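You operate a simulated robot arm through the tools that you are given. There is no shell and no other tool. Be economical: measure what you need, move in short steps, check, and stop when the job is done.

Carry out the task below with a simulated two-armed robot. There is one attempt and no reset: what you move stays moved.

TASK
Take the brush from the top of the steel stand and put it on the top of the wide box. Then fetch the injector from the top of the long box and stand it on the shelf of the narrow trolley. Then put the cloth on the top of the middle bench away on the top of the long bench. The order counts. Set down upright: brush, injector.
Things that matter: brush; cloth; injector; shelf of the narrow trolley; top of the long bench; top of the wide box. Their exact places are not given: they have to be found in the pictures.

Only the result counts: the job must be done as asked and must still hold three seconds after the hand-in. Knocking over, shifting, dropping, spilling or breaking anything else fails it. Flat cloth is picked up by pressing the open fingertips on it (5 to 10 N) and closing them slowly along it; thin cloth reads only 2 to 8 mm in the jaws.

THE ROBOT
Two 6-joint arms with two-finger parallel grippers on one trunk, on a base that drives. Base frame: it is fixed to the floor where the robot stands at the start and does not move with it; the origin is under the middle of the robot, x ahead of it, y to its left, z up. Lengths are in m, angles in degrees, forces in N, time in s.
The left shoulder is at the start at [0.06, 0.187, 0.847], the right one opposite. With the tool pointing down near the work surface each hand reaches from about 0.28 to 0.62 m from the robot's upright axis, wherever it stands, measured 20 degrees to its own side. Places, roughly: cloth [1.75, -1.75, 1]; injector [-0.75, -1.5, 0.75]; shelf of the narrow trolley [0, -3.1, 0.3]; top of the long bench [-4.1, -1, 0.9]; top of the wide box [-2.1, -1.6, 0.5]. Payload 1.57 kg a hand.
The tool frame of a hand sits at the grasp point between the pads (the TCP): z along the fingers, y along the line on which they close. The tips reach 0.03 m beyond it. Largest opening 0.11 m; finger width 0.024, thickness 0.012; the body of the gripper, 0.048 by 0.112 m, starts 0.078 m behind the TCP.
Orientation is that of the tool frame in the base frame, as [roll, pitch, yaw] about the fixed x, y, z axes, in that order (R = Rz(yaw) Ry(pitch) Rx(roll)). With the fingers straight down and closing along the base's y, the tool's x points along the base's -x, its y along +y and its z along -z.

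THE INTERFACE
- The arms move only by the tool nudge_tool. It takes "left_rows", "right_rows" or both (then of equal length, played together; a hand with none holds still); each is a list of rows, each a list of 7 numbers: the shift along the tool's x, y, z in m, then the turn, a rotation vector about the tool's x, y, z in degrees, then the gripper command, from -1 (shut) to 1 (fully open), values between in proportion. In form: [[tx, ty, tz, wx, wy, wz, claw], ...]. A call has 1 to 10 rows; each row shifts and turns the commanded pose from where the row before left it, along the tool's axes as they then stand. A row lasts 0.2 s, in which the tool goes at most 0.05 m and 8.6 degrees; a call with a longer step from one row to the next is refused whole, and so is a gripper value outside its range. A pose out of reach is approached as far as the arm can. The call stops where the force on the tool passes 40 N (or 10 N more than at its start, if that is more) or the arm is blocked; 0.2 s more then pass. The fingers move at their own pace (about 0.153 m/s each) and stop on an object; they squeeze with about 33 N. The grip force told is the motor's: it shows also when the fingers shut on nothing. Time passes only in rows, and 0.2 s behind the last, so rows that do not move let the fingers close. It gives the time, the measured TCP pose, the force on the tool (base axes), the opening and the grip force at its end, in the units of the frame above (readings bear some noise), with the torque about the TCP (base axes, N m) and any sound that the robot's microphone picked up.
- Cameras (640 x 400 px; columns grow to the right, rows downward): "scene" is now at [0.0162, -0.023, 1.4166]; the picture's right is [-0.13, -0.99, 0.00], its down [-0.59, 0.08, -0.81] and it looks along [0.80, -0.11, -0.59] (base axes); focal length 256 px, centre (320, 200). "left" rides on the left gripper at [0.07, -0.016, -0.141] in its tool frame; the picture's right is [0.23, 0.97, 0.00], its down [-0.86, 0.20, -0.48] and it looks along [-0.47, 0.11, 0.88] (tool axes); focal length 222 px, centre (320, 200). "right" rides on the right gripper at [0.07, 0.016, -0.141] in its tool frame; the picture's right is [-0.23, 0.97, 0.00], its down [-0.86, -0.20, -0.48] and it looks along [-0.47, -0.11, 0.88] (tool axes); focal length 222 px, centre (320, 200).
- grab_frame(camera): a new picture of that camera. The clock stands still meanwhile.
- lift_body(by): slides the trunk up (or, below 0, down) by that many m; the arms and the scene camera ride with it, the base frame stays. It gives what a move gives, with no picture.
- steer(legs): drives the robot by 1 to 6 legs, each [ahead, left, turn to the left] in m, m and degrees, along the robot's own axes; the way and the turn of a leg run together, so that a leg with both is an arc; at most 1.5 m and 180 degrees a leg. The arms and the cameras ride along, it lands a little off, and it stops where it bumps. It gives what a move gives.
- head_to(pan, tilt): turns the head with the scene camera to pan (to the left, within 86 degrees either way) and tilt (down, from -29 to 69), counted from straight ahead of the robot. It gives what a move gives.
- point_at(camera, pixels): for up to 12 pixels [column, row] of the newest picture of that camera ("zoom" is the newest enlarged one), the place [x, y, z] in the base frame of the surface seen there, good to about 0.002 m, but the place of the scene camera against the robot may be out by one fixed shift of up to 0.025 m in any direction. The clock stands still meanwhile.
- enlarge(camera, box): a new picture of the part [left, top, right, bottom] of that camera's present view, enlarged. The clock stands still meanwhile.
- finish_job(): hands the job in; it is judged then, once.

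Keep the steps short. Do not move on a guess: measure, check each grasp and each placing, and mend mistakes. In all there are 110 turns and 92 pictures (those below and enlarged ones count). Leave the grippers open and the arms clear of the work at the hand-in unless told otherwise, and finish with a single line.

The tools are called after "Call:" by a JSON object that holds its "fn" and its "kwargs". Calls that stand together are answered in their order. nudge_tool: Moves the arms, as the interface text tells. Its arguments: {"type":"object","properties":{"left_rows":{"type":"array","items":{"type":"array","items":{"type":"number"}}},"right_rows":{"type":"array","items":{"type":"array","items":{"type":"number"}}}},"required":[]} The other tools are called the same way: lift_body (by) slides the trunk up or down; steer (legs) drives the base; head_to (pan, tilt) turns the head that bears the scene camera; grab_frame (camera) takes a picture; point_at (camera, pixels) gives the place of the surface under pixels of a picture; enlarge (camera, box) takes an enlarged picture of a part of a camera's view; finish_job () hands the job in.

At the start:

```text
time_s: 0.0
left_tool_pos: [0.4406, 0.1587, 1.0267]
left_orientation: [179.9, 0.1, 179.9]
left_wrist_force: [-0.4, 0.8, -0.6]
left_moment: [0.01, -0.01, -0.01]
left_gripper_width: 0.1098
left_grip_force: 0.0
right_tool_pos: [0.454, -0.2196, 1.0072]
right_orientation: [-179.9, 0.1, -180.0]
right_wrist_force: [0.0, 0.2, 0.2]
right_moment: [0.0, 0.06, -0.01]
right_gripper_width: 0.11
right_grip_force: 0.1
trunk travel left (down, up): [-0.475, 0.515]
robot x, y, heading: [0.0007, 0.0009, 0.3]
head pan, tilt: [-7.8, 36.2]
```

scene: 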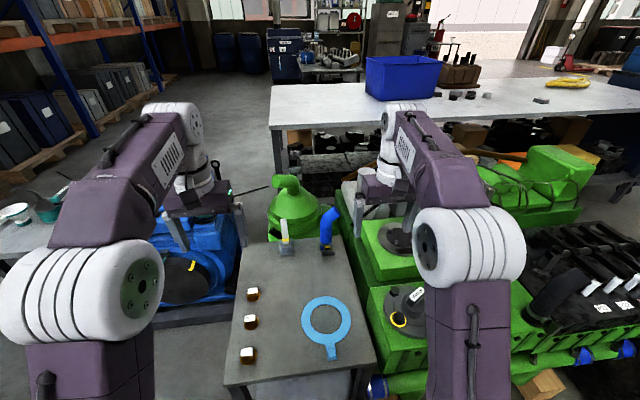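
right: 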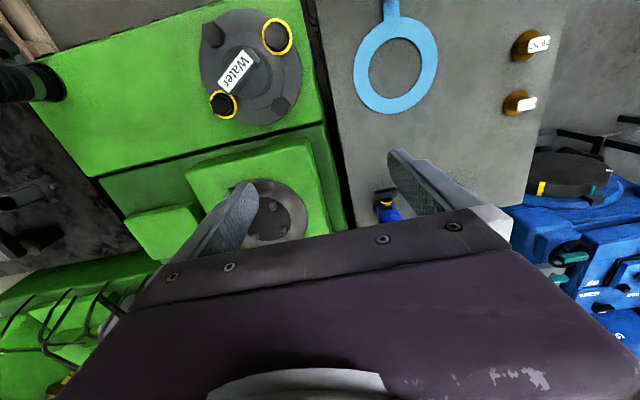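
left: 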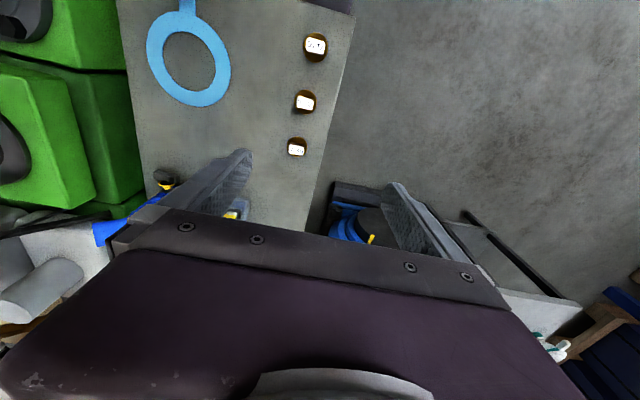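

I see a steel table ahead with small items: a pale item near (285,240), a blue bent one near (328,230). I enlarge it to identify the brush.

Call:
{"fn": "enlarge", "kwargs": {"camera": "scene", "box": [220, 160, 400, 390]}}

Call:
{"fn": "head_to", "kwargs": {"pan": -80, "tilt": 25}}

Call:
{"fn": "grab_frame", "kwargs": {"camera": "scene"}}

```text
1.74 times, centred on (310, 275) of scene
```

zoom: 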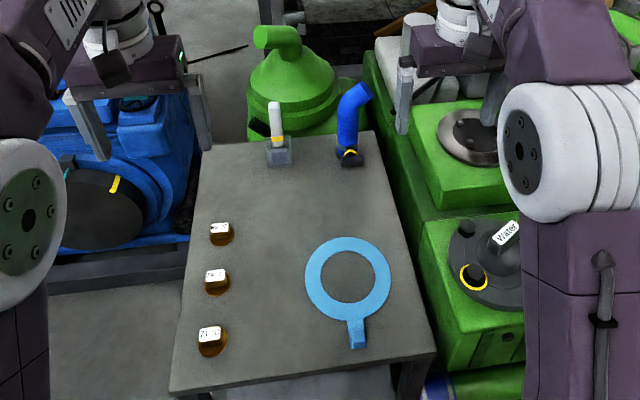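

```text
time_s: 1.4
left_tool_pos: [0.4398, 0.1593, 1.0251]
left_orientation: [179.9, 0.0, -179.9]
left_wrist_force: [-0.8, -0.1, 0.1]
left_moment: [-0.02, -0.02, -0.01]
left_gripper_width: 0.1102
left_grip_force: 0.2
right_tool_pos: [0.4543, -0.2204, 1.0068]
right_orientation: [180.0, 0.1, 180.0]
right_wrist_force: [0.2, -0.4, -0.6]
right_moment: [-0.02, -0.04, -0.01]
right_gripper_width: 0.1098
right_grip_force: 0.1
trunk travel left (down, up): [-0.475, 0.515]
robot x, y, heading: [0.0004, 0.0012, -0.1]
head pan, tilt: [-80.0, 25.0]
```

```text
87 pictures are left
```

scene: 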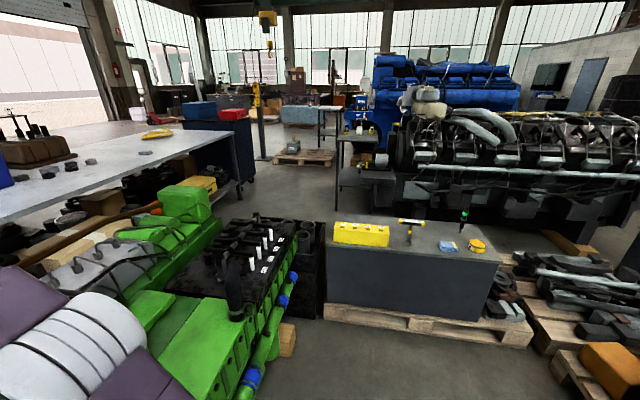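

The long grey box lies to the right with several items. I zoom on it, and measure it.

Call:
{"fn": "enlarge", "kwargs": {"camera": "scene", "box": [320, 190, 520, 315]}}

Call:
{"fn": "point_at", "kwargs": {"camera": "scene", "pixels": [[360, 232], [410, 240], [463, 216], [448, 246], [478, 246], [326, 248], [499, 260], [160, 134], [350, 138], [375, 175], [340, 184], [420, 260]]}}

Call:
{"fn": "enlarge", "kwargs": {"camera": "scene", "box": [270, 90, 430, 190]}}

Call:
{"fn": "head_to", "kwargs": {"pan": 0, "tilt": 36}}

Call:
{"fn": "enlarge", "kwargs": {"camera": "scene", "box": [230, 160, 390, 270]}}

```text
3.20 times, centred on (420, 252) of scene
```

zoom: 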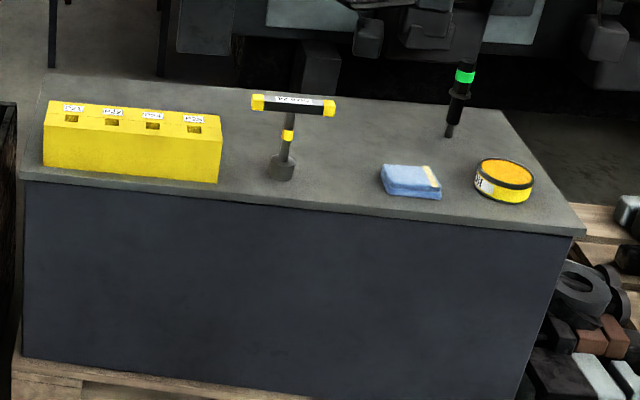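

```text
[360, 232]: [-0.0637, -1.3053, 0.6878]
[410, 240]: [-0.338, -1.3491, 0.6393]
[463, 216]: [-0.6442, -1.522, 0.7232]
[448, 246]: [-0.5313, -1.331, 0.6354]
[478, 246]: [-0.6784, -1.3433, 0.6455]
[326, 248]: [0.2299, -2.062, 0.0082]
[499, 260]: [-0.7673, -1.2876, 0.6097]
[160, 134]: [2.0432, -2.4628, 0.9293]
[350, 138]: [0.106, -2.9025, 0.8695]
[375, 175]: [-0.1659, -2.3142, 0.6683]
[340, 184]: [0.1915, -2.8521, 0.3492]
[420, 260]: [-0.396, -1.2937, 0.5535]
```

```text
4.00 times, centred on (350, 140) of scene
```

zoom: 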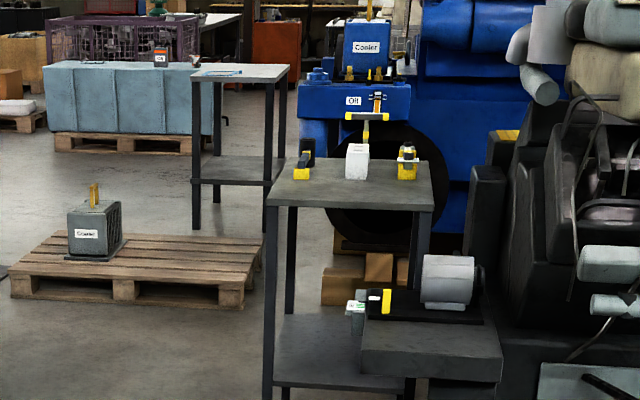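

```text
time_s: 3.0
left_tool_pos: [0.4399, 0.159, 1.025]
left_orientation: [179.9, 0.1, 180.0]
left_wrist_force: [-0.1, 0.6, -0.6]
left_moment: [-0.02, 0.01, 0.01]
left_gripper_width: 0.11
left_grip_force: 0.1
right_tool_pos: [0.4547, -0.2194, 1.0069]
right_orientation: [180.0, -0.1, -179.9]
right_wrist_force: [-0.8, -1.0, -0.8]
right_moment: [0.01, -0.03, -0.01]
right_gripper_width: 0.1099
right_grip_force: 0.0
trunk travel left (down, up): [-0.475, 0.515]
robot x, y, heading: [0.0006, -0.0049, 0.0]
head pan, tilt: [0.0, 36.0]
```

```text
3.64 times, centred on (310, 215) of scene
```

zoom: 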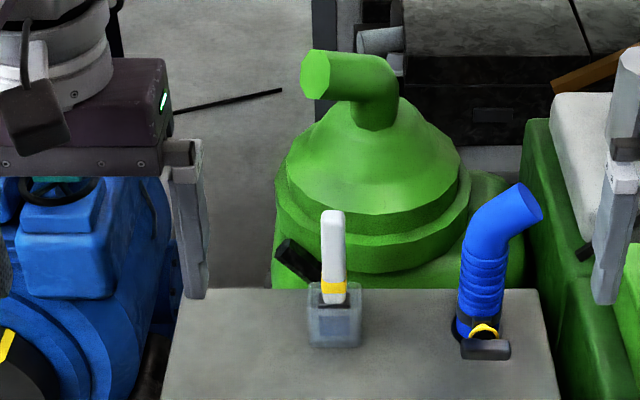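

I measure the brush-like item (white handle, yellow band, pale base).

Call:
{"fn": "point_at", "kwargs": {"camera": "zoom", "pixels": [[333, 215], [333, 250], [333, 290], [333, 325], [333, 343], [315, 325], [356, 325], [300, 330], [380, 330], [295, 258], [485, 345], [316, 345]]}}

Call:
{"fn": "head_to", "kwargs": {"pan": 0, "tilt": 60}}

Call:
{"fn": "grab_frame", "kwargs": {"camera": "scene"}}

```text
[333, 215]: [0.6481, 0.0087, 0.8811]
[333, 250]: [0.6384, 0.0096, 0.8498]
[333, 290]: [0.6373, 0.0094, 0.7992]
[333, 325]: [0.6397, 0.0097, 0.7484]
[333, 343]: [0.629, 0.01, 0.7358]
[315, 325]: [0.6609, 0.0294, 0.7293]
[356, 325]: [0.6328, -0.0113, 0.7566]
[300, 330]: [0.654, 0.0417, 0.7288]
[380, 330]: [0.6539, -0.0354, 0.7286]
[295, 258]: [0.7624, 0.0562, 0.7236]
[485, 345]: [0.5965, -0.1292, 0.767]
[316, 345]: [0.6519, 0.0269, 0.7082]
```

```text
time_s: 3.9
left_tool_pos: [0.4408, 0.1591, 1.0252]
left_orientation: [179.9, 0.1, 179.9]
left_wrist_force: [-0.2, 0.2, -0.3]
left_moment: [0.06, -0.03, -0.01]
left_gripper_width: 0.1102
left_grip_force: 0.0
right_tool_pos: [0.454, -0.2197, 1.0071]
right_orientation: [180.0, 0.1, -180.0]
right_wrist_force: [-0.3, 0.4, -0.3]
right_moment: [-0.01, 0.04, 0.02]
right_gripper_width: 0.1102
right_grip_force: 0.1
trunk travel left (down, up): [-0.475, 0.515]
robot x, y, heading: [0.0003, -0.0023, -0.2]
head pan, tilt: [0.0, 60.0]
```

```text
83 pictures are left
```

scene: 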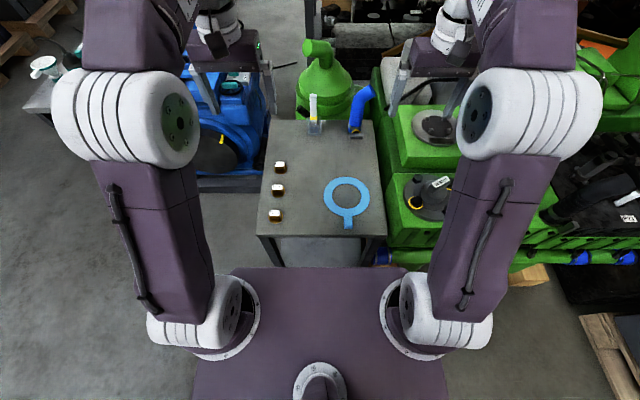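

The brush stands at about (0.64, 0.01), z 0.73–0.89, in a pale holder. I move the left hand over toward it at height for a wrist-camera look.

Call:
{"fn": "nudge_tool", "kwargs": {"left_rows": [[-0.02, -0.035, 0, 0, 0, 0, 1], [-0.02, -0.035, 0, 0, 0, 0, 1], [-0.02, -0.035, 0, 0, 0, 0, 1], [-0.02, -0.035, 0, 0, 0, 0, 1], [0, 0, 0, 0, 0, 0, 1]]}}

Call:
{"fn": "grab_frame", "kwargs": {"camera": "left"}}

```text
time_s: 5.0
left_tool_pos: [0.4841, 0.0313, 0.9998]
left_orientation: [179.9, 0.1, -180.0]
left_wrist_force: [0.3, 0.4, -0.3]
left_moment: [0.0, -0.02, -0.02]
left_gripper_width: 0.1101
left_grip_force: 0.1
left hand out of reach, approached as far as the arm can: row 3, 4
right_tool_pos: [0.4541, -0.2187, 1.0071]
right_orientation: [-179.9, 0.0, 180.0]
right_wrist_force: [-0.1, -0.5, -0.1]
right_moment: [0.0, 0.01, 0.01]
right_gripper_width: 0.1102
right_grip_force: 0.0
trunk travel left (down, up): [-0.475, 0.515]
robot x, y, heading: [0.0007, 0.0029, 0.3]
head pan, tilt: [0.0, 60.0]
```

```text
82 pictures are left
```

left: 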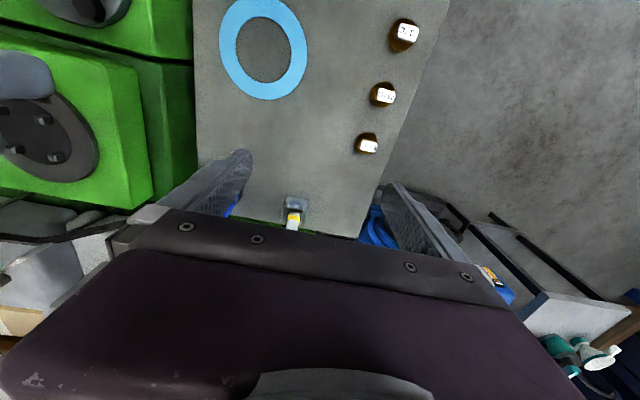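

Reach is short up high. I check how much room is between the robot's front and the stand before driving.

Call:
{"fn": "point_at", "kwargs": {"camera": "scene", "pixels": [[320, 236], [320, 272], [275, 240], [385, 232], [275, 160], [290, 250], [280, 262], [240, 272], [400, 270], [320, 262]]}}

Call:
{"fn": "enlarge", "kwargs": {"camera": "left", "box": [250, 170, 350, 240]}}

```text
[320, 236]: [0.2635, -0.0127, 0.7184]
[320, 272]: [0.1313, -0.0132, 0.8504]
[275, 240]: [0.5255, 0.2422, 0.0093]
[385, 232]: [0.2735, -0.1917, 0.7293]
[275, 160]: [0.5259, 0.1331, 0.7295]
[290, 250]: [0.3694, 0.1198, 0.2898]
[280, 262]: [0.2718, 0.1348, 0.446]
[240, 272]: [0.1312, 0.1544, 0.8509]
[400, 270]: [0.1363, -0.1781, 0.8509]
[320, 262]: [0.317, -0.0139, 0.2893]
```

```text
5.71 times, centred on (300, 205) of left
```

zoom: 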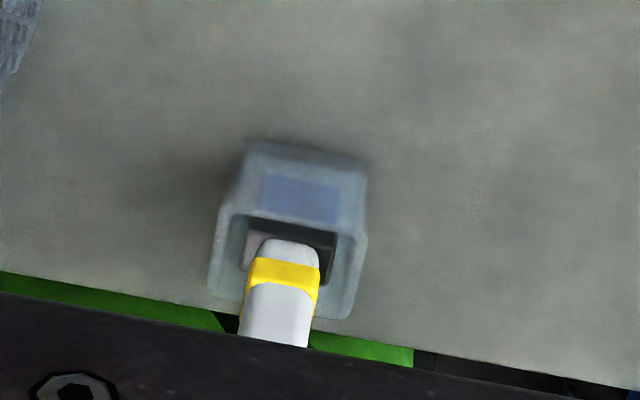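

It is a brush in an open square cup; only the brush is to come out. I raise the trunk for reach, then tilt the left hand forward about 40° so it reaches further.

Call:
{"fn": "lift_body", "kwargs": {"by": 0.15}}

Call:
{"fn": "nudge_tool", "kwargs": {"left_rows": [[0, 0, 0, 0, -8, 0, 1], [0, 0, 0, 0, -8, 0, 1], [0, 0, 0, 0, -8, 0, 1], [0, 0, 0, 0, -8, 0, 1], [0, 0, 0, 0, -8, 0, 1], [0, 0, 0, 0, 0, 0, 1]]}}

Call:
{"fn": "grab_frame", "kwargs": {"camera": "left"}}

```text
time_s: 6.8
left_tool_pos: [0.4853, 0.031, 1.1502]
left_orientation: [180.0, 0.1, 179.9]
left_wrist_force: [0.0, -0.1, 0.7]
left_moment: [-0.01, 0.0, -0.03]
left_gripper_width: 0.11
left_grip_force: 0.0
right_tool_pos: [0.4542, -0.2194, 1.1571]
right_orientation: [180.0, 0.0, 180.0]
right_wrist_force: [-0.3, -0.3, 0.6]
right_moment: [-0.03, 0.0, 0.0]
right_gripper_width: 0.1101
right_grip_force: 0.0
trunk travel left (down, up): [-0.625, 0.365]
robot x, y, heading: [-0.0026, -0.0, 0.0]
head pan, tilt: [0.0, 60.0]
```

```text
time_s: 8.2
left_tool_pos: [0.4846, 0.0323, 1.1501]
left_orientation: [180.0, 40.2, 179.9]
left_wrist_force: [0.6, 0.4, -0.1]
left_moment: [0.0, 0.0, -0.01]
left_gripper_width: 0.11
left_grip_force: 0.0
right_tool_pos: [0.4532, -0.2195, 1.1573]
right_orientation: [-179.9, 0.1, 180.0]
right_wrist_force: [-0.1, 0.1, -0.3]
right_moment: [0.02, 0.02, 0.0]
right_gripper_width: 0.11
right_grip_force: 0.0
trunk travel left (down, up): [-0.625, 0.365]
robot x, y, heading: [-0.0016, 0.0004, 0.1]
head pan, tilt: [0.0, 60.0]
```

```text
80 pictures are left
```

left: 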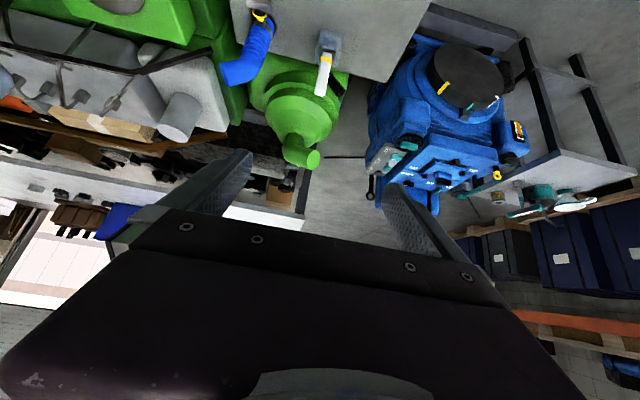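

Brush is visible at (323,75). I measure it with the wrist camera.

Call:
{"fn": "enlarge", "kwargs": {"camera": "left", "box": [285, 20, 365, 110]}}

Call:
{"fn": "point_at", "kwargs": {"camera": "left", "pixels": [[320, 94], [323, 85], [324, 75], [325, 65], [327, 57], [327, 48], [326, 40], [318, 40], [335, 40], [318, 85], [328, 85]]}}

```text
4.44 times, centred on (325, 65) of left
```

zoom: 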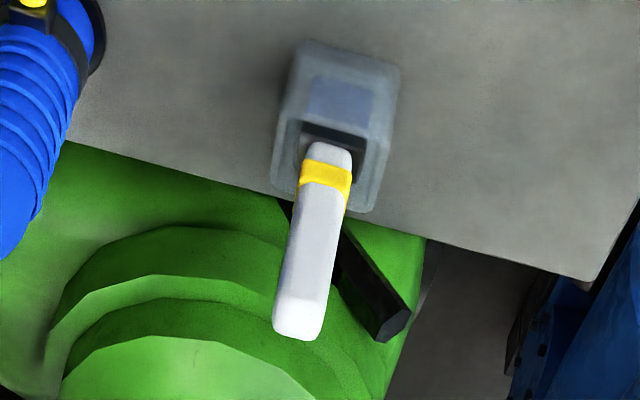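

```text
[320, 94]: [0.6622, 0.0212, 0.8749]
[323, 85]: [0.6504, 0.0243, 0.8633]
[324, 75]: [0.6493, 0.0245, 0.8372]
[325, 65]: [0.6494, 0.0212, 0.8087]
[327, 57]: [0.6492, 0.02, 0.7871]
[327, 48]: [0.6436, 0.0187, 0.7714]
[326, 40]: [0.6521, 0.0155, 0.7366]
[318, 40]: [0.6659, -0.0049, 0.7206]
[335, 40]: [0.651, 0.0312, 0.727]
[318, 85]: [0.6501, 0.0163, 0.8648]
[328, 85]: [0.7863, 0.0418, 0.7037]
```

Brush handle centre about (0.66, 0.022), top z 0.877. I approach along the tool axis, stopping short by about 0.11 m.

Call:
{"fn": "nudge_tool", "kwargs": {"left_rows": [[0.02, -0.003, 0.03, 0, 0, 0, 0.5], [0.02, -0.004, 0.04, 0, 0, 0, 0.3], [0.02, -0.003, 0.04, 0, 0, 0, 0.3], [0, 0, 0.04, 0, 0, 0, 0.3], [0, 0, 0.04, 0, 0, 0, 0.3], [0, 0, 0.04, 0, 0, 0, 0.3], [0, 0, 0, 0, 0, 0, 0.3]]}}

Call:
{"fn": "grab_frame", "kwargs": {"camera": "left"}}

```text
time_s: 9.8
left_tool_pos: [0.5886, 0.0218, 0.9377]
left_orientation: [179.9, 40.0, 179.9]
left_wrist_force: [0.0, -0.3, -0.3]
left_moment: [0.01, 0.02, -0.01]
left_gripper_width: 0.0711
left_grip_force: 0.0
right_tool_pos: [0.4533, -0.2185, 1.1569]
right_orientation: [179.9, -0.1, -180.0]
right_wrist_force: [0.6, 0.7, 1.0]
right_moment: [-0.01, 0.01, -0.04]
right_gripper_width: 0.11
right_grip_force: 0.0
trunk travel left (down, up): [-0.625, 0.365]
robot x, y, heading: [0.0002, 0.0022, -0.1]
head pan, tilt: [0.0, 60.0]
```

```text
78 pictures are left
```

left: 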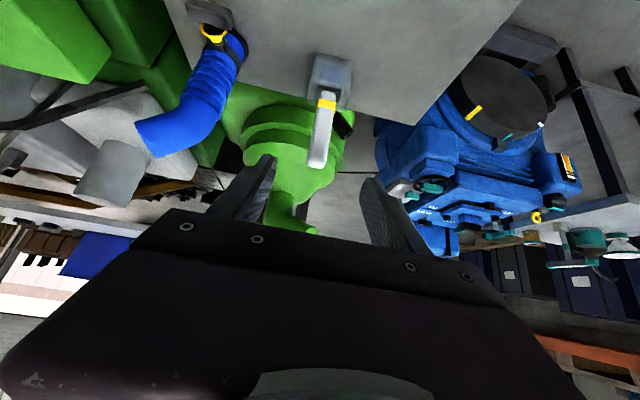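

The handle (318,140) lies midway between the fingers. A quick re-measure before closing in.

Call:
{"fn": "point_at", "kwargs": {"camera": "left", "pixels": [[316, 164], [310, 162], [325, 164], [319, 150], [324, 120], [312, 150], [328, 150], [330, 75]]}}

```text
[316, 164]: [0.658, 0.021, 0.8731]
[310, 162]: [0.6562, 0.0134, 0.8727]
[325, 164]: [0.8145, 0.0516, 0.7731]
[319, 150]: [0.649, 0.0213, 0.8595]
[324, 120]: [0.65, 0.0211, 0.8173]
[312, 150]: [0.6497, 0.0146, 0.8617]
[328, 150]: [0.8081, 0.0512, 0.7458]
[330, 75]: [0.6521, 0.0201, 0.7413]
```

I move the last 0.117 m in and close on the handle.

Call:
{"fn": "nudge_tool", "kwargs": {"left_rows": [[0.005, 0, 0.04, 0, 0, 0, 0.3], [0, 0, 0.04, 0, 0, 0, 0.3], [0, 0, 0.037, 0, 0, 0, 0.3], [0, 0, 0, 0, 0, 0, 0.3], [0, 0, 0, 0, 0, 0, -0.3], [0, 0, 0, 0, 0, 0, -1], [0, 0, 0, 0, 0, 0, -1], [0, 0, 0, 0, 0, 0, -1]]}}

Call:
{"fn": "grab_frame", "kwargs": {"camera": "left"}}

```text
time_s: 11.6
left_tool_pos: [0.6579, 0.0223, 0.8413]
left_orientation: [179.9, 40.1, 179.9]
left_wrist_force: [0.0, -0.9, 1.4]
left_moment: [-0.06, -0.14, 0.02]
left_gripper_width: 0.0212
left_grip_force: 33.1
right_tool_pos: [0.453, -0.2204, 1.1561]
right_orientation: [179.9, 0.0, -180.0]
right_wrist_force: [-0.2, 0.3, -0.1]
right_moment: [-0.02, 0.02, 0.0]
right_gripper_width: 0.11
right_grip_force: 0.1
trunk travel left (down, up): [-0.625, 0.365]
robot x, y, heading: [0.0025, 0.0014, -0.1]
head pan, tilt: [0.0, 60.0]
```

```text
77 pictures are left
```

left: 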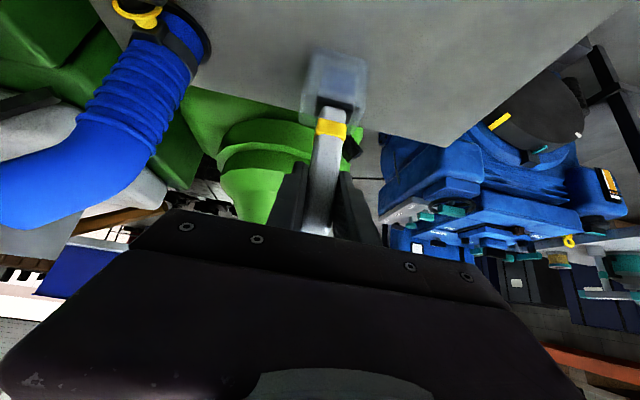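

Grip 21 mm, 33 N. I lift straight up 0.15 m.

Call:
{"fn": "nudge_tool", "kwargs": {"left_rows": [[-0.0129, 0, -0.0153, 0, 0, 0, -1], [-0.0193, 0, -0.023, 0, 0, 0, -1], [-0.0193, 0, -0.023, 0, 0, 0, -1], [-0.0193, 0, -0.023, 0, 0, 0, -1], [-0.0193, 0, -0.023, 0, 0, 0, -1], [-0.0129, 0, -0.0153, 0, 0, 0, -1]]}}

Call:
{"fn": "grab_frame", "kwargs": {"camera": "left"}}

Call:
{"fn": "grab_frame", "kwargs": {"camera": "scene"}}

```text
time_s: 13.0
left_tool_pos: [0.6582, 0.0221, 1.0032]
left_orientation: [179.9, 40.0, 180.0]
left_wrist_force: [0.4, -0.4, -0.3]
left_moment: [-0.01, -0.02, 0.01]
left_gripper_width: 0.0214
left_grip_force: 33.2
right_tool_pos: [0.4538, -0.2178, 1.1569]
right_orientation: [180.0, 0.0, 180.0]
right_wrist_force: [-0.7, -0.3, -0.1]
right_moment: [0.01, -0.01, 0.02]
right_gripper_width: 0.1099
right_grip_force: 0.1
trunk travel left (down, up): [-0.625, 0.365]
robot x, y, heading: [-0.001, 0.0015, -0.1]
head pan, tilt: [0.0, 60.0]
```

```text
76 pictures are left
```

left: 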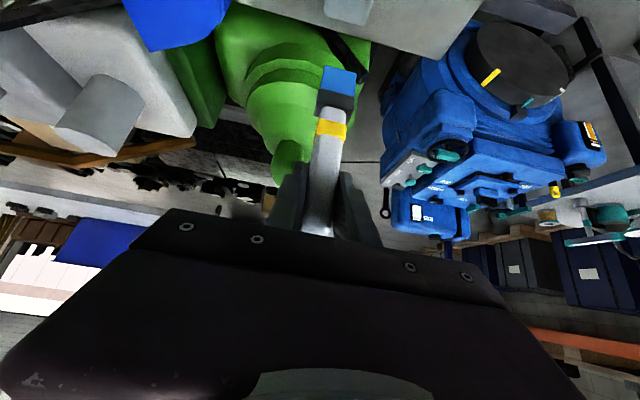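

```text
75 pictures are left
```

scene: 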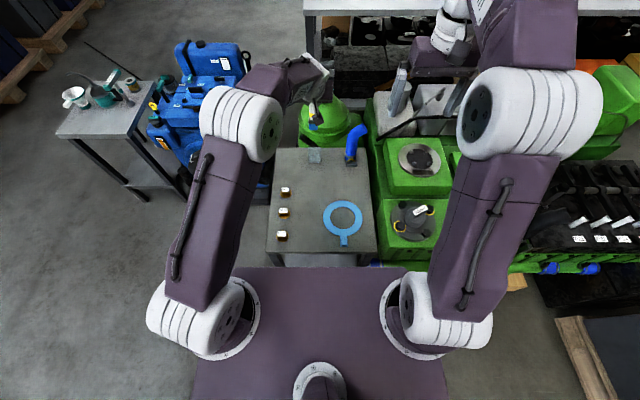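

The brush came out; cup remains at (313,157). I measure the brush's lower end relative to the hand.

Call:
{"fn": "enlarge", "kwargs": {"camera": "left", "box": [290, 50, 390, 150]}}

Call:
{"fn": "point_at", "kwargs": {"camera": "left", "pixels": [[339, 68], [339, 75], [338, 85], [337, 92], [335, 102], [331, 127], [327, 150], [324, 85], [352, 85], [325, 70], [354, 72]]}}

```text
4.00 times, centred on (340, 100) of left
```

zoom: 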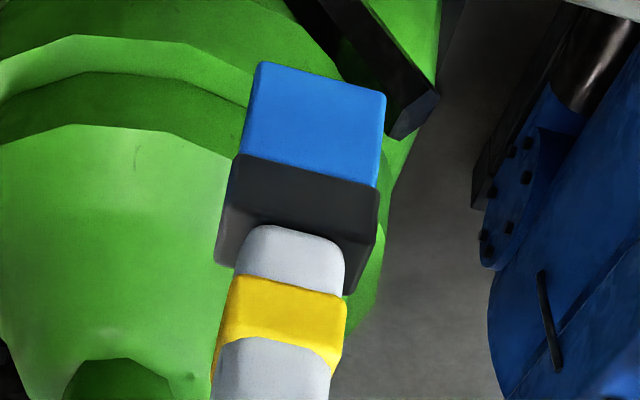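

```text
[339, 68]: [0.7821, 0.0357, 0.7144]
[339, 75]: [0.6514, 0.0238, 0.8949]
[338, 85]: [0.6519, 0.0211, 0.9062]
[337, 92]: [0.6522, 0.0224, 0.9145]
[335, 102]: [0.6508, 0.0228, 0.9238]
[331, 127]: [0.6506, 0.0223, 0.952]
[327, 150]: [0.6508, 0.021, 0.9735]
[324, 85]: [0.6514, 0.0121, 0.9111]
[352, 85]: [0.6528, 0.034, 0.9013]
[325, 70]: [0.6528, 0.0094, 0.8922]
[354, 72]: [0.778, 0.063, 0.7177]
```

Brush bottom is 0.116 m below the TCP, and it hangs upright. I retract and raise the hand, then back the robot off slightly and turn right.

Call:
{"fn": "nudge_tool", "kwargs": {"left_rows": [[0.0306, 0, -0.0257, 0, 0, 0, -1], [0.0306, 0, -0.0257, 0, 0, 0, -1], [0.0306, 0, -0.0257, 0, 0, 0, -1], [0.0306, 0, -0.0257, 0, 0, 0, -1], [0.0306, 0, -0.0257, 0, 0, 0, -1], [0.0, 0, 0, 0, 0, 0, -1]]}}

Call:
{"fn": "lift_body", "kwargs": {"by": 0.1}}

Call:
{"fn": "steer", "kwargs": {"legs": [[-0.2, 0, 0]]}}

Call:
{"fn": "head_to", "kwargs": {"pan": -86, "tilt": 30}}

Call:
{"fn": "grab_frame", "kwargs": {"camera": "scene"}}

```text
time_s: 14.4
left_tool_pos: [0.46, 0.023, 1.0024]
left_orientation: [179.9, 40.1, 179.8]
left_wrist_force: [-1.2, 0.4, -1.4]
left_moment: [-0.01, 0.02, 0.03]
left_gripper_width: 0.0212
left_grip_force: 33.0
right_tool_pos: [0.4541, -0.2188, 1.1557]
right_orientation: [179.9, 0.0, 180.0]
right_wrist_force: [-0.1, -0.3, 0.1]
right_moment: [0.01, 0.0, 0.02]
right_gripper_width: 0.1099
right_grip_force: 0.0
trunk travel left (down, up): [-0.625, 0.365]
robot x, y, heading: [0.0027, 0.0013, 0.1]
head pan, tilt: [0.0, 60.0]
```

```text
time_s: 15.7
left_tool_pos: [0.4589, 0.0227, 1.1028]
left_orientation: [180.0, 40.1, 179.9]
left_wrist_force: [0.7, -0.5, -0.6]
left_moment: [0.01, 0.01, -0.01]
left_gripper_width: 0.021
left_grip_force: 33.1
right_tool_pos: [0.4543, -0.2187, 1.2563]
right_orientation: [180.0, 0.0, 180.0]
right_wrist_force: [0.8, 0.0, -0.4]
right_moment: [-0.01, 0.0, 0.01]
right_gripper_width: 0.11
right_grip_force: 0.0
trunk travel left (down, up): [-0.725, 0.265]
robot x, y, heading: [-0.0032, -0.0012, -0.1]
head pan, tilt: [0.0, 60.0]
```

```text
time_s: 17.3
left_tool_pos: [0.2587, 0.0216, 1.1019]
left_orientation: [179.9, 40.0, 179.9]
left_wrist_force: [-0.3, -0.1, -1.5]
left_moment: [0.01, -0.03, 0.0]
left_gripper_width: 0.0217
left_grip_force: 33.2
right_tool_pos: [0.253, -0.2201, 1.2547]
right_orientation: [180.0, 0.0, 180.0]
right_wrist_force: [0.3, 0.2, -0.6]
right_moment: [0.02, 0.04, 0.02]
right_gripper_width: 0.1101
right_grip_force: 0.0
trunk travel left (down, up): [-0.725, 0.265]
robot x, y, heading: [-0.2019, 0.0003, -0.2]
head pan, tilt: [0.0, 60.0]
```

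```text
time_s: 18.9
left_tool_pos: [0.2577, 0.0212, 1.1031]
left_orientation: [180.0, 40.1, 179.9]
left_wrist_force: [0.7, 0.4, -1.0]
left_moment: [-0.04, 0.0, 0.02]
left_gripper_width: 0.0215
left_grip_force: 33.4
right_tool_pos: [0.2507, -0.2203, 1.2562]
right_orientation: [179.9, 0.1, -180.0]
right_wrist_force: [-0.2, -0.1, -0.4]
right_moment: [0.0, 0.01, 0.02]
right_gripper_width: 0.1102
right_grip_force: 0.0
trunk travel left (down, up): [-0.725, 0.265]
robot x, y, heading: [-0.1995, 0.0038, -0.0]
head pan, tilt: [-85.9, 30.0]
```

```text
73 pictures are left
```

scene: 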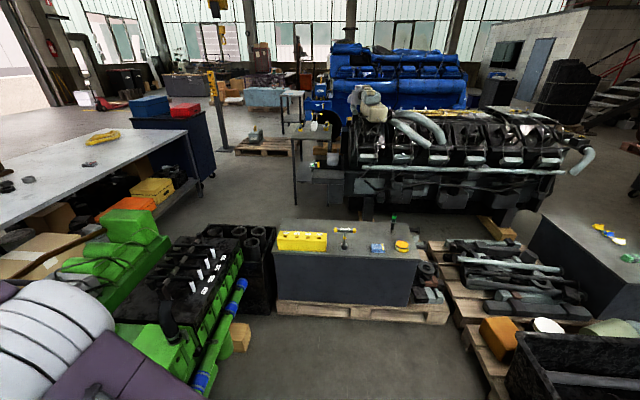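

A grey box with items shows at the right edge (600,240): probably the wide box. I turn right 90° to see and measure.

Call:
{"fn": "point_at", "kwargs": {"camera": "scene", "pixels": [[560, 215], [600, 240], [545, 210], [530, 260], [470, 330], [540, 345], [505, 395], [440, 300], [415, 320], [240, 340], [625, 300], [480, 370]]}}

Call:
{"fn": "steer", "kwargs": {"legs": [[0, 0, -120]]}}

Call:
{"fn": "head_to", "kwargs": {"pan": 0, "tilt": 30}}

Call:
{"fn": "grab_frame", "kwargs": {"camera": "scene"}}

```text
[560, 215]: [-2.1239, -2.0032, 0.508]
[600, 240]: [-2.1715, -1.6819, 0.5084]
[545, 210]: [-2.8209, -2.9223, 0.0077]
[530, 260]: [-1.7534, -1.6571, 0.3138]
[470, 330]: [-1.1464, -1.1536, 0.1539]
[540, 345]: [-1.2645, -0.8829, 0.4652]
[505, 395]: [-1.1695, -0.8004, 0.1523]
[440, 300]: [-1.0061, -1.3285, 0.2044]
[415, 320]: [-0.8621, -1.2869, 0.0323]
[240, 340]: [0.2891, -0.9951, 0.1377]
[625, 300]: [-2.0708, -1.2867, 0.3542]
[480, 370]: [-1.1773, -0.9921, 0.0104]
```

```text
time_s: 24.3
left_tool_pos: [-0.4119, -0.4082, 1.1018]
left_orientation: [179.9, 40.0, 60.0]
left_wrist_force: [0.0, -0.7, -1.5]
left_moment: [0.0, 0.04, 0.0]
left_gripper_width: 0.0212
left_grip_force: 33.8
right_tool_pos: [-0.6185, -0.2845, 1.2588]
right_orientation: [180.0, 0.0, 59.9]
right_wrist_force: [-0.6, 1.3, -0.4]
right_moment: [-0.02, -0.04, 0.01]
right_gripper_width: 0.1101
right_grip_force: 0.0
trunk travel left (down, up): [-0.725, 0.265]
robot x, y, heading: [-0.2004, 0.0008, -120.0]
head pan, tilt: [-85.9, 30.0]
```

```text
time_s: 25.9
left_tool_pos: [-0.4127, -0.4091, 1.1026]
left_orientation: [180.0, 40.1, 59.9]
left_wrist_force: [0.3, 0.8, -1.5]
left_moment: [0.0, -0.03, 0.0]
left_gripper_width: 0.0214
left_grip_force: 32.6
right_tool_pos: [-0.6184, -0.2835, 1.2562]
right_orientation: [180.0, -0.1, 60.0]
right_wrist_force: [-1.1, 0.5, -0.5]
right_moment: [0.01, 0.01, -0.01]
right_gripper_width: 0.1098
right_grip_force: 0.1
trunk travel left (down, up): [-0.725, 0.265]
robot x, y, heading: [-0.2016, 0.0001, -119.8]
head pan, tilt: [0.0, 30.0]
```

```text
72 pictures are left
```

scene: 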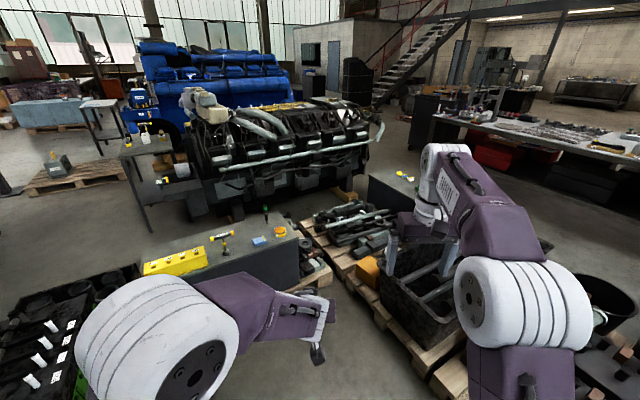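

The wide box is partly hidden by the arm. I pan right to see its surroundings.

Call:
{"fn": "head_to", "kwargs": {"pan": -55, "tilt": 30}}

Call:
{"fn": "grab_frame", "kwargs": {"camera": "scene"}}

Call:
{"fn": "head_to", "kwargs": {"pan": -20, "tilt": 40}}

Call:
{"fn": "grab_frame", "kwargs": {"camera": "scene"}}

```text
time_s: 27.2
left_tool_pos: [-0.4119, -0.4097, 1.1034]
left_orientation: [179.8, 40.0, 59.8]
left_wrist_force: [0.4, 0.3, -0.1]
left_moment: [0.03, 0.02, 0.02]
left_gripper_width: 0.0214
left_grip_force: 32.9
right_tool_pos: [-0.6197, -0.2826, 1.2566]
right_orientation: [-180.0, -0.1, 60.0]
right_wrist_force: [0.7, 0.1, -1.2]
right_moment: [0.01, 0.01, 0.04]
right_gripper_width: 0.1098
right_grip_force: 0.2
trunk travel left (down, up): [-0.725, 0.265]
robot x, y, heading: [-0.2024, -0.0024, -120.2]
head pan, tilt: [-55.0, 30.0]
```

```text
71 pictures are left
```

scene: 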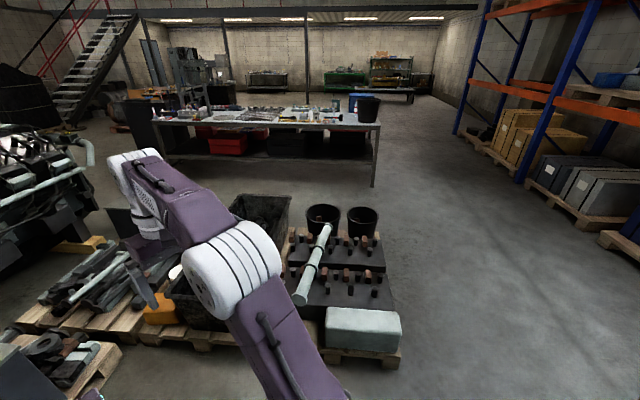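

```text
time_s: 28.2
left_tool_pos: [-0.4127, -0.4089, 1.1023]
left_orientation: [179.9, 40.0, 59.9]
left_wrist_force: [1.0, -0.1, -0.6]
left_moment: [-0.03, -0.02, -0.01]
left_gripper_width: 0.0215
left_grip_force: 33.1
right_tool_pos: [-0.6186, -0.2849, 1.2566]
right_orientation: [180.0, 0.0, 59.9]
right_wrist_force: [0.2, -0.6, 1.2]
right_moment: [-0.01, 0.0, 0.01]
right_gripper_width: 0.1099
right_grip_force: 0.1
trunk travel left (down, up): [-0.725, 0.265]
robot x, y, heading: [-0.2023, 0.0042, -120.1]
head pan, tilt: [-20.0, 40.0]
```

```text
70 pictures are left
```

scene: 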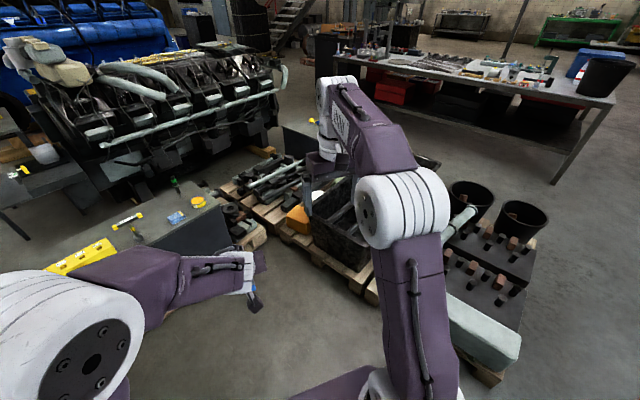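

I measure pallet, buckets and long-bench edge for route planning.

Call:
{"fn": "point_at", "kwargs": {"camera": "scene", "pixels": [[545, 212], [555, 182], [490, 383], [520, 350], [535, 245], [560, 95], [430, 68], [520, 70], [470, 85], [295, 130], [580, 210], [600, 98]]}}

Call:
{"fn": "steer", "kwargs": {"legs": [[0, 0, -60]]}}

Call:
{"fn": "head_to", "kwargs": {"pan": 20, "tilt": 30}}

Call:
{"fn": "grab_frame", "kwargs": {"camera": "scene"}}

```text
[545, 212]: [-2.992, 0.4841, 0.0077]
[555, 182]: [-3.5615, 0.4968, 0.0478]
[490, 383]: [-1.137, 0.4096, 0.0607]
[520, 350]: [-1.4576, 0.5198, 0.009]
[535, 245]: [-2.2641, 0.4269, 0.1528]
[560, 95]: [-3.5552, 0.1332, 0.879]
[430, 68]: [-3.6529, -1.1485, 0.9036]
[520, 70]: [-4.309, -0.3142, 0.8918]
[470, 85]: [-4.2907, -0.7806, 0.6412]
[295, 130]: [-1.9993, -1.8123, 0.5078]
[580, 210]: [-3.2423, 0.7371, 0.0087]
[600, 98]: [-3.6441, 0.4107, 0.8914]
```

```text
time_s: 31.2
left_tool_pos: [-0.6622, -0.0278, 1.1035]
left_orientation: [179.8, 40.0, 0.6]
left_wrist_force: [0.6, 0.8, -1.1]
left_moment: [0.0, -0.01, 0.01]
left_gripper_width: 0.0215
left_grip_force: 32.9
right_tool_pos: [-0.6585, 0.2134, 1.2576]
right_orientation: [180.0, 0.0, 0.7]
right_wrist_force: [0.3, 0.0, 0.1]
right_moment: [-0.02, -0.02, 0.02]
right_gripper_width: 0.1101
right_grip_force: 0.0
trunk travel left (down, up): [-0.725, 0.265]
robot x, y, heading: [-0.201, -0.001, -179.5]
head pan, tilt: [-20.0, 40.0]
```

```text
time_s: 32.3
left_tool_pos: [-0.6614, -0.0261, 1.1029]
left_orientation: [179.8, 40.1, 0.7]
left_wrist_force: [-0.1, -0.8, -0.8]
left_moment: [-0.04, 0.01, 0.02]
left_gripper_width: 0.0215
left_grip_force: 33.2
right_tool_pos: [-0.6576, 0.2137, 1.2582]
right_orientation: [179.9, 0.0, 0.6]
right_wrist_force: [-1.0, -1.0, -0.5]
right_moment: [-0.03, 0.0, 0.01]
right_gripper_width: 0.1099
right_grip_force: 0.1
trunk travel left (down, up): [-0.725, 0.265]
robot x, y, heading: [-0.2005, -0.0009, -179.2]
head pan, tilt: [20.0, 30.0]
```

```text
69 pictures are left
```

scene: 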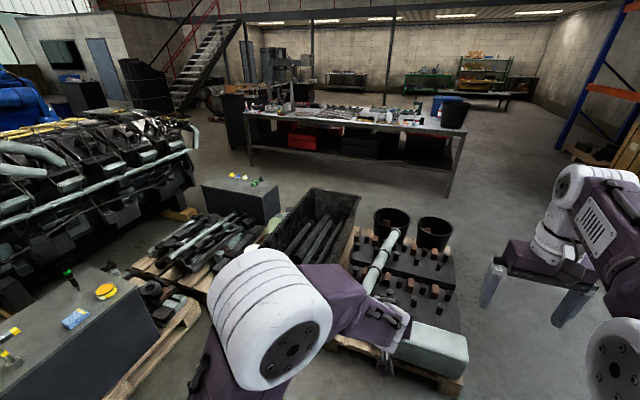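

Call:
{"fn": "point_at", "kwargs": {"camera": "scene", "pixels": [[436, 245], [405, 240], [356, 200], [312, 190], [278, 192], [279, 222], [205, 185], [232, 177], [260, 182], [465, 395], [456, 340], [250, 150]]}}

Call:
{"fn": "enlarge", "kwargs": {"camera": "scene", "box": [190, 155, 310, 230]}}

```text
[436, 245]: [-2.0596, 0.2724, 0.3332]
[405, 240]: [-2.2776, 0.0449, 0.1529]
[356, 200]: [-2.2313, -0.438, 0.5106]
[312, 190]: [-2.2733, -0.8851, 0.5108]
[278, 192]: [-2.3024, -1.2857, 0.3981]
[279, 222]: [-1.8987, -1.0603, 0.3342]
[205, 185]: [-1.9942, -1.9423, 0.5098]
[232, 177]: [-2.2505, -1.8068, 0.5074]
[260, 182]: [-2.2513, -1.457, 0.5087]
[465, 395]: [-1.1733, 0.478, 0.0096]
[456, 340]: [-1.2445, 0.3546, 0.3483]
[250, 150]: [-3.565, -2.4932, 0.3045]
```

```text
5.33 times, centred on (250, 192) of scene
```

zoom: 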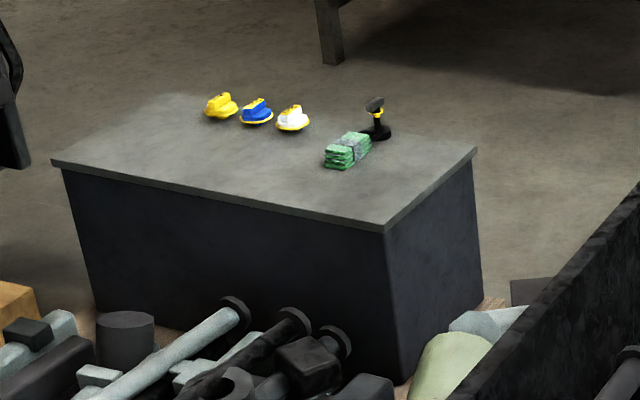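

The wide box top spans about x −2.35…−1.75, y −2.1…−1.25; its west side is open. I drive north of the pallets, west, turn to face +x, then look.

Call:
{"fn": "steer", "kwargs": {"legs": [[0, -0.7, 0], [0.8, -0.35, 0], [1.5, 0, 0], [0.44, 0, 0]]}}

Call:
{"fn": "steer", "kwargs": {"legs": [[0, 0, 179]]}}

Call:
{"fn": "head_to", "kwargs": {"pan": -75, "tilt": 35}}

Call:
{"fn": "grab_frame", "kwargs": {"camera": "scene"}}

```text
time_s: 49.6
left_tool_pos: [-3.4013, 0.9756, 1.1041]
left_orientation: [179.9, 40.0, 0.9]
left_wrist_force: [0.7, -0.1, -1.6]
left_moment: [0.03, 0.01, 0.01]
left_gripper_width: 0.0216
left_grip_force: 33.2
right_tool_pos: [-3.4006, 1.217, 1.2569]
right_orientation: [180.0, 0.1, 1.2]
right_wrist_force: [0.0, 0.5, 0.8]
right_moment: [0.01, 0.0, -0.04]
right_gripper_width: 0.1101
right_grip_force: 0.0
trunk travel left (down, up): [-0.725, 0.265]
robot x, y, heading: [-2.9426, 1.0019, -179.1]
head pan, tilt: [20.0, 30.0]
```

```text
time_s: 57.3
left_tool_pos: [-2.4844, 1.0299, 1.1025]
left_orientation: [179.8, 40.2, -179.8]
left_wrist_force: [-1.0, 0.1, -1.4]
left_moment: [-0.01, -0.03, -0.01]
left_gripper_width: 0.0214
left_grip_force: 32.7
right_tool_pos: [-2.4886, 0.7892, 1.2581]
right_orientation: [179.9, 0.0, -179.7]
right_wrist_force: [0.3, -0.2, 0.3]
right_moment: [-0.01, 0.01, 0.01]
right_gripper_width: 0.11
right_grip_force: 0.0
trunk travel left (down, up): [-0.725, 0.265]
robot x, y, heading: [-2.9434, 1.0059, 0.5]
head pan, tilt: [20.0, 30.0]
```

```text
time_s: 59.0
left_tool_pos: [-2.4856, 1.0293, 1.1025]
left_orientation: [180.0, 40.2, -179.9]
left_wrist_force: [-0.2, 0.5, -1.3]
left_moment: [0.0, 0.0, -0.01]
left_gripper_width: 0.0213
left_grip_force: 32.7
right_tool_pos: [-2.4877, 0.7879, 1.2579]
right_orientation: [-179.9, -0.1, -179.7]
right_wrist_force: [0.6, -0.7, 0.0]
right_moment: [0.0, -0.04, 0.0]
right_gripper_width: 0.1101
right_grip_force: 0.0
trunk travel left (down, up): [-0.725, 0.265]
robot x, y, heading: [-2.9455, 1.0054, 0.3]
head pan, tilt: [-75.0, 35.0]
```

```text
67 pictures are left
```

scene: 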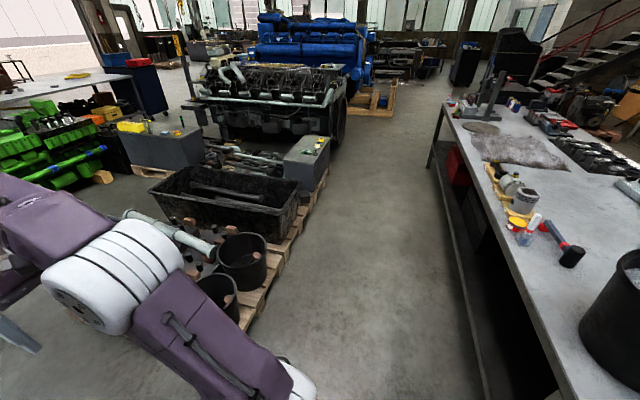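

Corridor is clear. I strafe right 2.7 m to y ≈ −1.7 and look at the box top.

Call:
{"fn": "steer", "kwargs": {"legs": [[0, -1.4, 0], [0, -1.35, 0]]}}

Call:
{"fn": "head_to", "kwargs": {"pan": 0, "tilt": 50}}

Call:
{"fn": "grab_frame", "kwargs": {"camera": "scene"}}

```text
time_s: 72.4
left_tool_pos: [-2.4962, -1.7297, 1.1016]
left_orientation: [179.9, 40.0, 179.3]
left_wrist_force: [0.4, 0.6, -1.2]
left_moment: [0.0, 0.01, 0.0]
left_gripper_width: 0.0215
left_grip_force: 33.0
right_tool_pos: [-2.5043, -1.972, 1.257]
right_orientation: [179.9, 0.0, 179.4]
right_wrist_force: [-0.3, -0.8, 0.9]
right_moment: [0.03, 0.01, 0.01]
right_gripper_width: 0.1099
right_grip_force: 0.1
trunk travel left (down, up): [-0.725, 0.265]
robot x, y, heading: [-2.9556, -1.7452, -0.6]
head pan, tilt: [-75.0, 35.0]
```

```text
time_s: 73.9
left_tool_pos: [-2.4955, -1.729, 1.103]
left_orientation: [180.0, 40.1, 179.3]
left_wrist_force: [0.1, -0.1, -0.4]
left_moment: [0.01, 0.0, -0.04]
left_gripper_width: 0.0216
left_grip_force: 32.2
right_tool_pos: [-2.5036, -1.9711, 1.2571]
right_orientation: [179.9, 0.0, 179.4]
right_wrist_force: [0.5, -0.3, 0.1]
right_moment: [0.0, 0.0, 0.05]
right_gripper_width: 0.1096
right_grip_force: 0.1
trunk travel left (down, up): [-0.725, 0.265]
robot x, y, heading: [-2.9497, -1.7439, -0.8]
head pan, tilt: [0.0, 50.0]
```

```text
66 pictures are left
```

scene: 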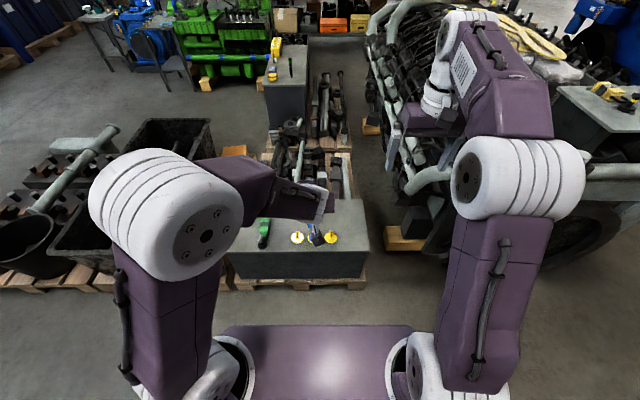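

Call:
{"fn": "point_at", "kwargs": {"camera": "scene", "pixels": [[297, 237], [316, 237], [331, 236], [264, 232], [240, 252], [360, 252], [350, 225], [345, 205], [368, 248], [352, 202], [300, 255], [300, 285]]}}

Call:
{"fn": "enlarge", "kwargs": {"camera": "scene", "box": [220, 180, 390, 300]}}

```text
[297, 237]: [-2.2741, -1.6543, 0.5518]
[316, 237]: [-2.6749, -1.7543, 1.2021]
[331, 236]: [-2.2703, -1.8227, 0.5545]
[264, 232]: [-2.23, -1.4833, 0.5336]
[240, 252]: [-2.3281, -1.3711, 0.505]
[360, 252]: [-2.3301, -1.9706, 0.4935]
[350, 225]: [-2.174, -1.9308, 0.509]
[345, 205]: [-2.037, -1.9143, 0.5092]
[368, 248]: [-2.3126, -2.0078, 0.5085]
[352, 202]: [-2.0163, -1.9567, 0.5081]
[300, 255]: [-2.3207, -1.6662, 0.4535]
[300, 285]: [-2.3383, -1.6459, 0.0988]
```

```text
3.33 times, centred on (305, 240) of scene
```

zoom: 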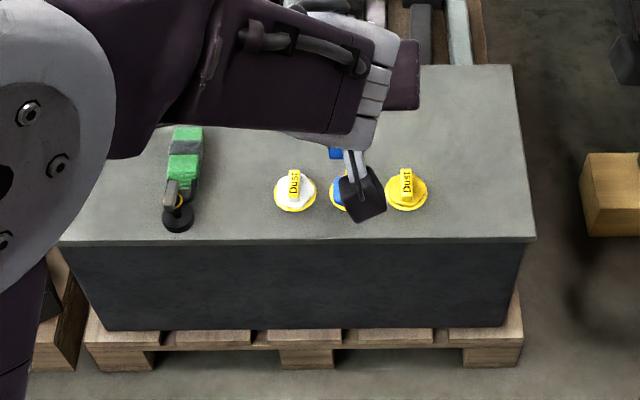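

Free top area lies behind the caps around (−2.12, −1.68). I check the pallet front against base clearance.

Call:
{"fn": "point_at", "kwargs": {"camera": "zoom", "pixels": [[400, 338], [400, 355], [300, 365], [185, 150], [185, 215], [400, 120], [230, 160], [500, 100]]}}

Call:
{"fn": "steer", "kwargs": {"legs": [[0.15, 0, 0.6]]}}

Call:
{"fn": "lift_body", "kwargs": {"by": -0.2}}

Call:
{"fn": "grab_frame", "kwargs": {"camera": "left"}}

```text
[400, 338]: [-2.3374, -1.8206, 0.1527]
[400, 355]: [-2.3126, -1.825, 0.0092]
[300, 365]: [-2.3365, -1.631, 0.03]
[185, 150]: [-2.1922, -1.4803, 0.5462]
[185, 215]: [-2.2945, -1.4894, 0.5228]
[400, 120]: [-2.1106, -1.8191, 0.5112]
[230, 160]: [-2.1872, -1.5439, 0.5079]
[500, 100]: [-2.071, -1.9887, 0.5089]
```

```text
time_s: 75.2
left_tool_pos: [-2.3485, -1.7252, 1.1037]
left_orientation: [179.9, 40.2, 180.0]
left_wrist_force: [-0.3, 0.3, -0.2]
left_moment: [-0.04, 0.0, 0.0]
left_gripper_width: 0.0213
left_grip_force: 33.0
right_tool_pos: [-2.3536, -1.9679, 1.2569]
right_orientation: [-179.9, 0.1, -180.0]
right_wrist_force: [0.3, 0.6, 0.9]
right_moment: [-0.02, 0.02, -0.03]
right_gripper_width: 0.1101
right_grip_force: 0.1
trunk travel left (down, up): [-0.725, 0.265]
robot x, y, heading: [-2.8054, -1.754, 0.1]
head pan, tilt: [0.0, 50.0]
```

```text
time_s: 77.4
left_tool_pos: [-2.3452, -1.7267, 0.9026]
left_orientation: [179.9, 40.2, 179.9]
left_wrist_force: [0.4, -0.5, 0.1]
left_moment: [0.03, 0.0, 0.02]
left_gripper_width: 0.0214
left_grip_force: 32.5
right_tool_pos: [-2.3509, -1.9692, 1.0579]
right_orientation: [180.0, 0.0, 180.0]
right_wrist_force: [-0.2, 0.5, -0.1]
right_moment: [-0.01, -0.02, 0.0]
right_gripper_width: 0.11
right_grip_force: 0.2
trunk travel left (down, up): [-0.525, 0.465]
robot x, y, heading: [-2.8039, -1.748, -0.2]
head pan, tilt: [0.0, 50.0]
```

```text
64 pictures are left
```

left: 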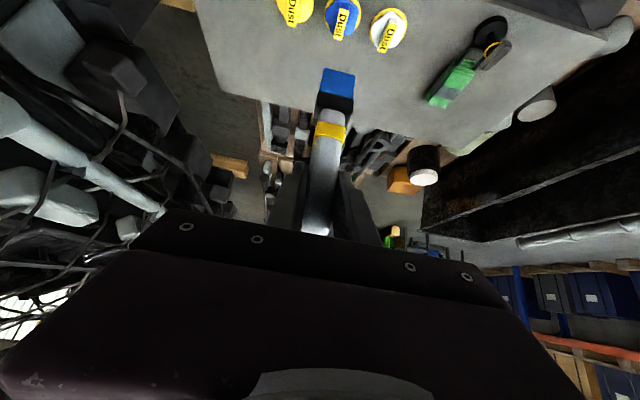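

I measure the table top and its far edge with the wrist camera.

Call:
{"fn": "point_at", "kwargs": {"camera": "left", "pixels": [[300, 60], [400, 100], [290, 95], [400, 130], [270, 98], [360, 60], [460, 85], [385, 30], [345, 15], [250, 60], [337, 72]]}}

```text
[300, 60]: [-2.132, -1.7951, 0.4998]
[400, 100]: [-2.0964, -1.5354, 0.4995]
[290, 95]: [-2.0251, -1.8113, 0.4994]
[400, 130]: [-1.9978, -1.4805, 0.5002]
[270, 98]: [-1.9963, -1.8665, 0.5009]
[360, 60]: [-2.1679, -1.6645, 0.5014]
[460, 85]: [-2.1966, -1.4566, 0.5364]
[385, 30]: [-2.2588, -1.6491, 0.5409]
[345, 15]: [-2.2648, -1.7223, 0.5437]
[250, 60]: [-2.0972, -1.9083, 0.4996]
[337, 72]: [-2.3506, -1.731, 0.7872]
```

Box top z = 0.4995. I move the brush horizontally over (−2.12, −1.68).

Call:
{"fn": "nudge_tool", "kwargs": {"left_rows": [[-0.0345, 0.0094, 0.029, 0, 0, 0, -1], [-0.0345, 0.0094, 0.029, 0, 0, 0, -1], [-0.0345, 0.0094, 0.029, 0, 0, 0, -1], [-0.0345, 0.0094, 0.029, 0, 0, 0, -1], [-0.0345, 0.0094, 0.029, 0, 0, 0, -1], [0, 0, 0, 0, 0, 0, -1]]}}

Call:
{"fn": "nudge_tool", "kwargs": {"left_rows": [[0.0257, 0, 0.0306, 0, 0, 0, -1], [0.0257, 0, 0.0306, 0, 0, 0, -1], [0.0257, 0, 0.0306, 0, 0, 0, -1], [0.0257, 0, 0.0306, 0, 0, 0, -1], [0.0257, 0, 0.0306, 0, 0, 0, -1], [0.0257, 0, 0.0306, 0, 0, 0, -1], [0, 0, 0, 0, 0, 0, -1]]}}

Call:
{"fn": "grab_frame", "kwargs": {"camera": "left"}}

```text
time_s: 78.8
left_tool_pos: [-2.1209, -1.6794, 0.9025]
left_orientation: [179.9, 40.2, 179.8]
left_wrist_force: [-0.6, -0.9, -1.0]
left_moment: [-0.03, -0.01, 0.05]
left_gripper_width: 0.0213
left_grip_force: 33.3
right_tool_pos: [-2.3522, -1.9688, 1.0565]
right_orientation: [180.0, 0.2, 180.0]
right_wrist_force: [0.2, 0.4, -0.3]
right_moment: [-0.03, -0.04, -0.01]
right_gripper_width: 0.1097
right_grip_force: 0.2
trunk travel left (down, up): [-0.525, 0.465]
robot x, y, heading: [-2.8028, -1.7466, -0.1]
head pan, tilt: [0.0, 50.0]
```

```text
time_s: 80.4
left_tool_pos: [-2.1195, -1.6786, 0.6611]
left_orientation: [179.8, 40.1, 179.9]
left_wrist_force: [0.1, -0.7, -1.6]
left_moment: [0.01, -0.01, 0.0]
left_gripper_width: 0.0212
left_grip_force: 32.9
right_tool_pos: [-2.3511, -1.9672, 1.058]
right_orientation: [179.9, 0.0, -180.0]
right_wrist_force: [0.6, -0.4, -0.3]
right_moment: [0.02, 0.01, 0.04]
right_gripper_width: 0.1103
right_grip_force: 0.1
trunk travel left (down, up): [-0.525, 0.465]
robot x, y, heading: [-2.8034, -1.7509, -0.0]
head pan, tilt: [0.0, 50.0]
```

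```text
63 pictures are left
```

left: 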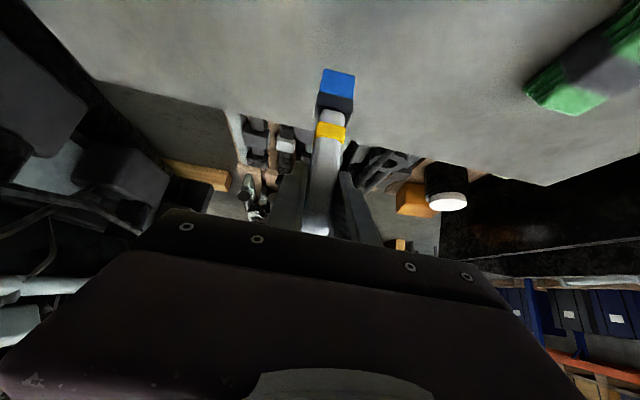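

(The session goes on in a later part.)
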